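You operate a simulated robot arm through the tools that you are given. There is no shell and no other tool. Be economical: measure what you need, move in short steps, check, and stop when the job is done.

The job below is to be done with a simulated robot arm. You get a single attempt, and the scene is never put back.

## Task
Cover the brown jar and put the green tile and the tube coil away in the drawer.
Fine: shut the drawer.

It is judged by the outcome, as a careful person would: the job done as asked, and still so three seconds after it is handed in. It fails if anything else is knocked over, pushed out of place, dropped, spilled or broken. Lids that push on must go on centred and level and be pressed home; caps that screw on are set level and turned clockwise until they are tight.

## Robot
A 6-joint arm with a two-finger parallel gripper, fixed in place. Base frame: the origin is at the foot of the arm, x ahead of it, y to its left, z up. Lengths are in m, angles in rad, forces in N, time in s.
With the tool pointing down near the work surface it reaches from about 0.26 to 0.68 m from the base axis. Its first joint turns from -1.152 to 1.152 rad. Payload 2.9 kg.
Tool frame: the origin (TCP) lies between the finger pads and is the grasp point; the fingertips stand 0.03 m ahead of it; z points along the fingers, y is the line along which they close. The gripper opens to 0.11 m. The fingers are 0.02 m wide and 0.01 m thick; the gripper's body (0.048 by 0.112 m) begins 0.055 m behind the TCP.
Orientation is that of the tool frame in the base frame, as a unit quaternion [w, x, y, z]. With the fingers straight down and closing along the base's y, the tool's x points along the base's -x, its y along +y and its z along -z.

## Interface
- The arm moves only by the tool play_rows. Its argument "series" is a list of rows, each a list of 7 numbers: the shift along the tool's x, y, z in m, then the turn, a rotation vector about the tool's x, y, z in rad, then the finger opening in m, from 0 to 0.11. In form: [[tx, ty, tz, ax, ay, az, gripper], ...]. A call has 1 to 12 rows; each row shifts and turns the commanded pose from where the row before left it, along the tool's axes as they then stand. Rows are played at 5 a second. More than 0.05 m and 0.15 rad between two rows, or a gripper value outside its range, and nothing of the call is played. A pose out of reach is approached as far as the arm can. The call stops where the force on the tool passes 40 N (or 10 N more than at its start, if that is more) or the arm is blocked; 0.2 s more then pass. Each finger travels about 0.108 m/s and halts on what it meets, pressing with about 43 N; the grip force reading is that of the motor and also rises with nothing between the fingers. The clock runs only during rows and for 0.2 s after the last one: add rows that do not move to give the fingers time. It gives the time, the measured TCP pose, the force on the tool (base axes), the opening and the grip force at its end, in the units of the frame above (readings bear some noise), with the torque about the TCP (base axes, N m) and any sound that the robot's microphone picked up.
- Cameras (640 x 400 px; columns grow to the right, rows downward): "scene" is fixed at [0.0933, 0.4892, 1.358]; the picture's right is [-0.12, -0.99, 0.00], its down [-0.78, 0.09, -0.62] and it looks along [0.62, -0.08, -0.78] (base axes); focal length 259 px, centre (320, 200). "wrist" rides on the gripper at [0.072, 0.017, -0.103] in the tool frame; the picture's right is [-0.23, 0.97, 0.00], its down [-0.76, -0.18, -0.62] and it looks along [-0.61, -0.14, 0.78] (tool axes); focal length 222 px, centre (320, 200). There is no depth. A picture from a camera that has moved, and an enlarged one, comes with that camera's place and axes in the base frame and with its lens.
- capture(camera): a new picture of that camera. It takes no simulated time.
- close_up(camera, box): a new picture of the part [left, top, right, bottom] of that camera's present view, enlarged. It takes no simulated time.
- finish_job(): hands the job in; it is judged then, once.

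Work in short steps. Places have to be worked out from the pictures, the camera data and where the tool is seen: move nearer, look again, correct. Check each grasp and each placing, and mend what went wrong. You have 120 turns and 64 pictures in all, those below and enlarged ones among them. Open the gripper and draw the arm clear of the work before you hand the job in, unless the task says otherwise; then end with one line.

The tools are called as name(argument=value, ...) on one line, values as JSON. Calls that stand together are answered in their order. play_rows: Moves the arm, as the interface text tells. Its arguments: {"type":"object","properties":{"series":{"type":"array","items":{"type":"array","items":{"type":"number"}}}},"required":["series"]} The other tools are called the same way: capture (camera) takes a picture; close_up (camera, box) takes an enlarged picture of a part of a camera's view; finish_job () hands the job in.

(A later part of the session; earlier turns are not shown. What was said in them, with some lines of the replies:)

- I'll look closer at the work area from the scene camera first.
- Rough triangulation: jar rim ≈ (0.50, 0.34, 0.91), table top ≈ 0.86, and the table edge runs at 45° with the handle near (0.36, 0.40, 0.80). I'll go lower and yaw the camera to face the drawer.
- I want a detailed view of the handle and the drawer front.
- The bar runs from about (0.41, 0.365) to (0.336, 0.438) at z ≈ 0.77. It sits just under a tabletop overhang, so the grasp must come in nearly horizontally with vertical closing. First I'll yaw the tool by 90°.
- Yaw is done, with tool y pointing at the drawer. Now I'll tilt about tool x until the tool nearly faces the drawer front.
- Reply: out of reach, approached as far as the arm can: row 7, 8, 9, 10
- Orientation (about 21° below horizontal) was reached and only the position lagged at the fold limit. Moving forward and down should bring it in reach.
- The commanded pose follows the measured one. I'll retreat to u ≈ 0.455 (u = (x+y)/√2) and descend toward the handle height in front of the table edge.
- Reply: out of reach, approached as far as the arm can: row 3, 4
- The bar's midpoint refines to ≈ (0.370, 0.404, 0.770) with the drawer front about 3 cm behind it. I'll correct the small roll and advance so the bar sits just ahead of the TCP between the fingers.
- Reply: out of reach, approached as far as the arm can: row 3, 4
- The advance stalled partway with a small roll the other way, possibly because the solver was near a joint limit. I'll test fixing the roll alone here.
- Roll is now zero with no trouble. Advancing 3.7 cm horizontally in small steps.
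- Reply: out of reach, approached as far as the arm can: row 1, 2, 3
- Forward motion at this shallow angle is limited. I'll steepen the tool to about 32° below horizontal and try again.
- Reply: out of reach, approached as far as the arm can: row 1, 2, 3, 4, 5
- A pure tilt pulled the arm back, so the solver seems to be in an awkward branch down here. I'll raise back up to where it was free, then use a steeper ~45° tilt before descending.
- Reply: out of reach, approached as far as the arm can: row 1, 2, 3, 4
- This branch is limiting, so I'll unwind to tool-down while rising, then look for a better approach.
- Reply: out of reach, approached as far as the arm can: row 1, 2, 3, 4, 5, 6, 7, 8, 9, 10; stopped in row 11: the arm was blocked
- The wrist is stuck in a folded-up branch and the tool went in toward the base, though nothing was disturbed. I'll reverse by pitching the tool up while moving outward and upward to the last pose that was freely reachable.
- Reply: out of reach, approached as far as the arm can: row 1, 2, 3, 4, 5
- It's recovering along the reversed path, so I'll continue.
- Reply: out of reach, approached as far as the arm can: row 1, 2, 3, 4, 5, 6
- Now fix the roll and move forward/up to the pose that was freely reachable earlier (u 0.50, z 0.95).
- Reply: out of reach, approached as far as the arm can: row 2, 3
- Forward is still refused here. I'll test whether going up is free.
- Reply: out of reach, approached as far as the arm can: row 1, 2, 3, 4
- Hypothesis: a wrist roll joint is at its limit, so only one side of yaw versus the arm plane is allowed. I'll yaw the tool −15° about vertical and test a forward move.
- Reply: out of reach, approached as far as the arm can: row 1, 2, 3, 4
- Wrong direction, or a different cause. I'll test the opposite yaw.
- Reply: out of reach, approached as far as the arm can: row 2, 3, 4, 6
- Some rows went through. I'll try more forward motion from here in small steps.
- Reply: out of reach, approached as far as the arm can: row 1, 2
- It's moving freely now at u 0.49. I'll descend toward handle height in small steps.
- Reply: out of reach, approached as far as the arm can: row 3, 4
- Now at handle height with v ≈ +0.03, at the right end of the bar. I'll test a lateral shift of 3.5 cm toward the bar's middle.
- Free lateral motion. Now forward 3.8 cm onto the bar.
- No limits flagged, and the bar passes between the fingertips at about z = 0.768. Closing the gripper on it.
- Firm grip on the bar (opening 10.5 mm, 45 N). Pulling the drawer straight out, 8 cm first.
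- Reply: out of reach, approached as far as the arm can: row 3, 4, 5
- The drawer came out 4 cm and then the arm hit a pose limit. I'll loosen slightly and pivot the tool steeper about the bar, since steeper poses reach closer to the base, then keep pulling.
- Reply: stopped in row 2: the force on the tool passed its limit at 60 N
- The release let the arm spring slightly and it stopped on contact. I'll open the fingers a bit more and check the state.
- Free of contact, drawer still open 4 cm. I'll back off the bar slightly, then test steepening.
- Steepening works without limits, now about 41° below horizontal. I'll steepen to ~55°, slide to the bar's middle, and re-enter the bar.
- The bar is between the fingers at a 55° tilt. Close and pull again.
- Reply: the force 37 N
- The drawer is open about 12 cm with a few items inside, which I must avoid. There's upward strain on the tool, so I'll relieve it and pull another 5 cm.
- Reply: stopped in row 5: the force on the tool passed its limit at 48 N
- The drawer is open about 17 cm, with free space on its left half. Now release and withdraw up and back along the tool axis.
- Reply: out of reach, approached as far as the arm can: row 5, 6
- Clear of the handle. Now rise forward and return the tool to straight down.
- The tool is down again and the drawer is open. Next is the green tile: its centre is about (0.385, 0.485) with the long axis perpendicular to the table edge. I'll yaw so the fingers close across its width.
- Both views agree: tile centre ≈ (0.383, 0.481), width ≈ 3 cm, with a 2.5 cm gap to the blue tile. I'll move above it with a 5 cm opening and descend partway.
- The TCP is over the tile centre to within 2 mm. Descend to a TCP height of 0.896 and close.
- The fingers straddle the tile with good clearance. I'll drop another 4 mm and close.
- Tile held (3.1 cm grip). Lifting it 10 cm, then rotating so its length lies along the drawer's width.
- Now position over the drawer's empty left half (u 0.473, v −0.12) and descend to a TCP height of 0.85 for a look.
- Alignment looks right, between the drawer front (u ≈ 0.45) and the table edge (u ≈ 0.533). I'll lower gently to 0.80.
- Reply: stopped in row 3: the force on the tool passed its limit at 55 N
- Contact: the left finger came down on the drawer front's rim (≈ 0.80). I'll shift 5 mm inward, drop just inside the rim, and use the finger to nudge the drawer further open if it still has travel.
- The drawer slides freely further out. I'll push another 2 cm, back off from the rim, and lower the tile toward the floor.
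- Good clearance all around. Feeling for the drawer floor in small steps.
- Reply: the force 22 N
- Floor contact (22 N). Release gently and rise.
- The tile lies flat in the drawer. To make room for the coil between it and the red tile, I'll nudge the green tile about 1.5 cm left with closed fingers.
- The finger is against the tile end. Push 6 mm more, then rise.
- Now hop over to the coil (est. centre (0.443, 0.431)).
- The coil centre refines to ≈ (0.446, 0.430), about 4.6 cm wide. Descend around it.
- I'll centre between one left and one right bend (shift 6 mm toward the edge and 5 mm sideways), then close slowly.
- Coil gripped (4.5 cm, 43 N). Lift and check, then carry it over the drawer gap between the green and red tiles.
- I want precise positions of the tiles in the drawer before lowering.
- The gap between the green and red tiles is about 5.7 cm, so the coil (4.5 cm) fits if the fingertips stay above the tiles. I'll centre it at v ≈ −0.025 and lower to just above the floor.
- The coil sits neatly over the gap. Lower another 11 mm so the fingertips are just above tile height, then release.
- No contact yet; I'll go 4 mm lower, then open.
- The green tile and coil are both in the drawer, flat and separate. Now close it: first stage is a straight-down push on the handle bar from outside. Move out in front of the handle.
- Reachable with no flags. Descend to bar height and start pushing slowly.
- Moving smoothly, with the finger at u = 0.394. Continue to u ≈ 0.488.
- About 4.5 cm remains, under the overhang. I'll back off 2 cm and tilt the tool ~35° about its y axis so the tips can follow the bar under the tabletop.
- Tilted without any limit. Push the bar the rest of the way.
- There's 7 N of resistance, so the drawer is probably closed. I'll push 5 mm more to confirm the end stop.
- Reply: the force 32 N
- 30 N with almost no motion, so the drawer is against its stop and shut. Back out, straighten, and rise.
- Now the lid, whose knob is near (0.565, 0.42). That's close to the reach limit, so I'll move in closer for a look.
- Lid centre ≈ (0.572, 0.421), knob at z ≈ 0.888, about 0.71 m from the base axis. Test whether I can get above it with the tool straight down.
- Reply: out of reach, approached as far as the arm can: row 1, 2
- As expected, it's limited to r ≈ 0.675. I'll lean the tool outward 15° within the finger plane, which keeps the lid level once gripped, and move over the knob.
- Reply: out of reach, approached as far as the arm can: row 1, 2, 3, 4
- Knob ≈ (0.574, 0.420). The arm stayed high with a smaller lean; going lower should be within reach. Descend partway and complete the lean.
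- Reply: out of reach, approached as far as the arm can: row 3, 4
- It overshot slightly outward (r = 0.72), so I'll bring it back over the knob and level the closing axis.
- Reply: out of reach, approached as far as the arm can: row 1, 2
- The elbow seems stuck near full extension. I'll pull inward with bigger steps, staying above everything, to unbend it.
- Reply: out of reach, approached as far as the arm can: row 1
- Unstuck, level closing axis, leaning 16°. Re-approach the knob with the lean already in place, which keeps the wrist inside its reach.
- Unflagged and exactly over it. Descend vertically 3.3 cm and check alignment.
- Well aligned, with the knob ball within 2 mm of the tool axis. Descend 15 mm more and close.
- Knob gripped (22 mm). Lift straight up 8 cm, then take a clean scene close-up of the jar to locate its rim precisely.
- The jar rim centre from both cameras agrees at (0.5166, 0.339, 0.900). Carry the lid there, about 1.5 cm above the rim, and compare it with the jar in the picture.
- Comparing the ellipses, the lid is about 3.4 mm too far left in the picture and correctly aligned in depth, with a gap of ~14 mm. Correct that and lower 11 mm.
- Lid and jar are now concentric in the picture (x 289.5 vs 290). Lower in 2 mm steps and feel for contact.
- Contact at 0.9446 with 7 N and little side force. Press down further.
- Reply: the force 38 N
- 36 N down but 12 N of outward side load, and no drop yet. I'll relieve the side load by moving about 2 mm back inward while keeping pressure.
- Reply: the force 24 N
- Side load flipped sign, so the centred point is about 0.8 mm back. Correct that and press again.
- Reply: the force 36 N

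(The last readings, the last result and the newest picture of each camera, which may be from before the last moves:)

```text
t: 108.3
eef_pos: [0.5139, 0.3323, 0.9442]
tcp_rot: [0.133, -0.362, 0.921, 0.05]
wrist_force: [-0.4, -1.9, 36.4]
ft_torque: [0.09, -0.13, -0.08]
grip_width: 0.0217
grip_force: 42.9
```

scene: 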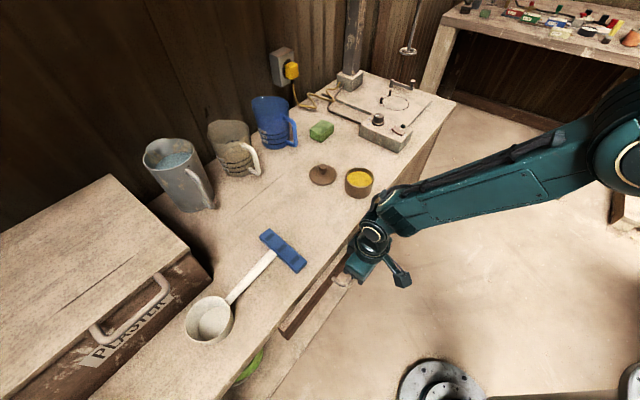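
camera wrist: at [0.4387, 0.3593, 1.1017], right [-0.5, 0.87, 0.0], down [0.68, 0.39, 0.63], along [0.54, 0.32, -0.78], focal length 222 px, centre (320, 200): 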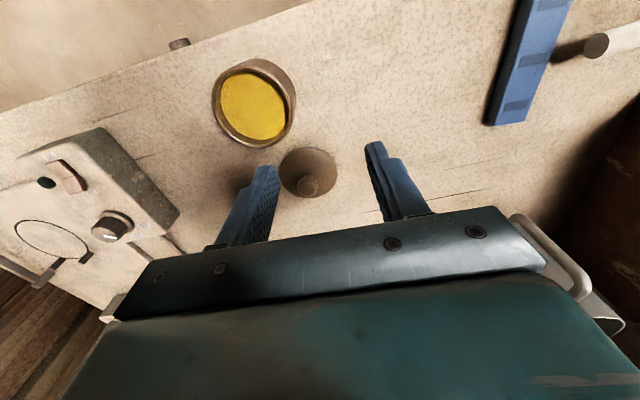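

A clean vertical 36 N with no movement. Press to the limit in 1 mm steps and listen for a click.

play_rows(series=[[0.0003, 0, 0.001, 0, 0, 0, 0.01], [0.0003, 0, 0.001, 0, 0, 0, 0.01], [0, 0, 0, 0, 0, 0, 0.01]])

```text
t: 109.1
eef_pos: [0.5151, 0.3332, 0.9431]
tcp_rot: [0.135, -0.361, 0.921, 0.05]
wrist_force: [0.1, -0.5, 2.2]
ft_torque: [0.09, -0.07, -0.01]
grip_width: 0.0221
grip_force: 43.0
stopped in row 3: the force on the tool passed its limit at 47 N (the readings are from after the stop); the commanded pose is now the measured one
```

It moved down about 1 mm. Press again from here.

play_rows(series=[[0.0005, 0, 0.0019, 0, 0, 0, 0.01], [0.0004, 0, 0.0015, 0, 0, 0, 0.01], [0, 0, 0, 0, 0, 0, 0.01]])

```text
t: 109.9
eef_pos: [0.5142, 0.3346, 0.9424]
tcp_rot: [0.137, -0.362, 0.921, 0.05]
wrist_force: [-10.1, -6.4, 32.1]
ft_torque: [-0.22, 0.43, -0.05]
grip_width: 0.0222
grip_force: 43.5
```

It's settling gradually (now 0.9424). The leaning grip twists under load, so I'll let go, straighten the tool, and press squarely down on the knob with closed fingers.

play_rows(series=[[0, 0, -0.001, 0, 0, 0, 0.03], [0, 0, 0, 0, 0, 0, 0.045], [0, 0, 0, 0, 0, 0, 0.05], [-0.0082, 0, -0.0288, 0, 0, 0, 0.05], [-0.0082, 0, -0.0288, 0, 0, 0, 0.05], [0, 0, 0, 0, 0.14, 0, 0.05], [0, 0, 0, 0, 0.14, 0, 0.02], [0, 0, 0, 0, 0, 0, 0.0], [0, 0, 0, 0, 0, 0, 0.0]])

```text
t: 111.9
eef_pos: [0.5138, 0.332, 1.0011]
tcp_rot: [0.003, -0.365, 0.931, -0.001]
wrist_force: [-0.3, 0.1, 0.0]
ft_torque: [-0.03, 0.02, -0.02]
grip_width: 0.0001
grip_force: 38.3
heard: snap
```

A "snap" was heard; it may have clicked home when the twist was released. Now press squarely on the knob top (expected at TCP z ≈ 0.968) to be sure.

play_rows(series=[[-0.004, 0.0017, 0, 0, 0, 0, 0.0], [0, 0, 0.014, 0, 0, 0, 0], [0, 0, 0.012, 0, 0, 0, 0], [0, 0, 0.004, 0, 0, 0, 0], [0, 0, 0.003, 0, 0, 0, 0], [0, 0, 0, 0, 0, 0, 0]])

```text
t: 113.3
eef_pos: [0.5156, 0.3364, 0.9666]
tcp_rot: [0.005, -0.364, 0.931, -0.003]
wrist_force: [0.5, -1.1, 0.3]
ft_torque: [-0.02, -0.02, 0.01]
grip_width: 0.0002
grip_force: 37.4
```

No contact yet, so the knob is lower than expected, consistent with the lid having dropped home. Continue down.

play_rows(series=[[0, 0, 0.002, 0, 0, 0, 0], [0, 0, 0.002, 0, 0, 0, 0], [0, 0, 0.002, 0, 0, 0, 0], [0, 0, 0, 0, 0, 0, 0]])

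```text
t: 114.3
eef_pos: [0.5166, 0.337, 0.9615]
tcp_rot: [0.004, -0.366, 0.931, -0.001]
wrist_force: [0.7, 0.3, -0.2]
ft_torque: [0.0, -0.01, 0.0]
grip_width: 0.0001
grip_force: 37.5
```

play_rows(series=[[0, 0, 0.002, 0, 0, 0, 0], [0, 0, 0.002, 0, 0, 0, 0], [0, 0, 0.002, 0, 0, 0, 0], [0, 0, 0, 0, 0, 0, 0]])

```text
t: 115.3
eef_pos: [0.5164, 0.3375, 0.9612]
tcp_rot: [0.008, -0.365, 0.931, -0.001]
wrist_force: [-3.5, -2.7, 7.2]
ft_torque: [-0.04, 0.06, -0.01]
grip_width: 0.0
grip_force: 37.4
stopped in row 4: the force on the tool passed its limit at 42 N (the readings are from after the stop); the commanded pose is now the measured one
```

Firm contact at 0.961 (42 N, no give), several mm lower than before, so the lid is seated. One more press, then rise clear.

play_rows(series=[[0, 0, 0.002, 0, 0, 0, 0], [0, 0, 0.0015, 0, 0, 0, 0], [0, 0, 0, 0, 0, 0, 0]])

play_rows(series=[[0, 0, -0.02, 0, 0, 0, 0], [0, 0, -0.04, 0, 0, 0, 0.03], [0, 0, -0.04, 0, 0, 0, 0.06], [0.03, -0.03, -0.02, 0, 0, 0, 0.08], [0.03, -0.04, 0, 0, 0, 0, 0.08], [0.03, -0.04, 0, 0, 0, 0, 0.08], [0.03, -0.04, 0, 0, 0, 0, 0.08], [0.03, -0.03, 0, 0, 0, 0, 0.08], [0.03, -0.03, 0, 0, 0, 0, 0.08], [0, 0, 0, 0, 0, 0, 0.08]])

close_up(camera="scene", box=[270, 140, 430, 290])

```text
t: 116.1
eef_pos: [0.5164, 0.3393, 0.9608]
tcp_rot: [0.011, -0.365, 0.931, 0.0]
wrist_force: [-14.5, -8.9, 35.3]
ft_torque: [-0.1, 0.1, 0.0]
grip_width: 0.0002
grip_force: 37.9
```

```text
t: 118.3
eef_pos: [0.5256, 0.0627, 1.0734]
tcp_rot: [0.008, -0.365, 0.931, -0.001]
wrist_force: [0.8, -0.5, 0.7]
ft_torque: [0.05, 0.01, 0.01]
grip_width: 0.0802
grip_force: 0.1
```

```text
2.67 times, centred on (350, 215) of scene
camera zoom: at [0.0933, 0.4892, 1.358], right [-0.12, -0.99, 0.0], down [-0.78, 0.09, -0.62], along [0.62, -0.08, -0.78], focal length 690 px, centre (240, 160)
```

zoom: 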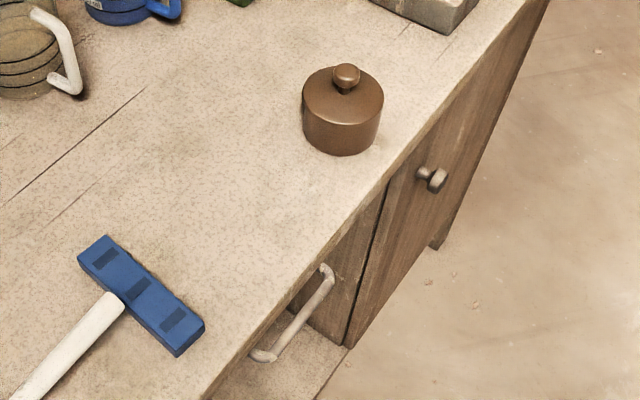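

The picture shows the lid centred, level and seated, the drawer shut, and everything else in place with the arm clear. Handing in.

finish_job()

```text
The job is handed in.
```

The job is handed in: the lid is pressed onto the brown jar, the green tile and tube coil are in the drawer, and the drawer is shut.
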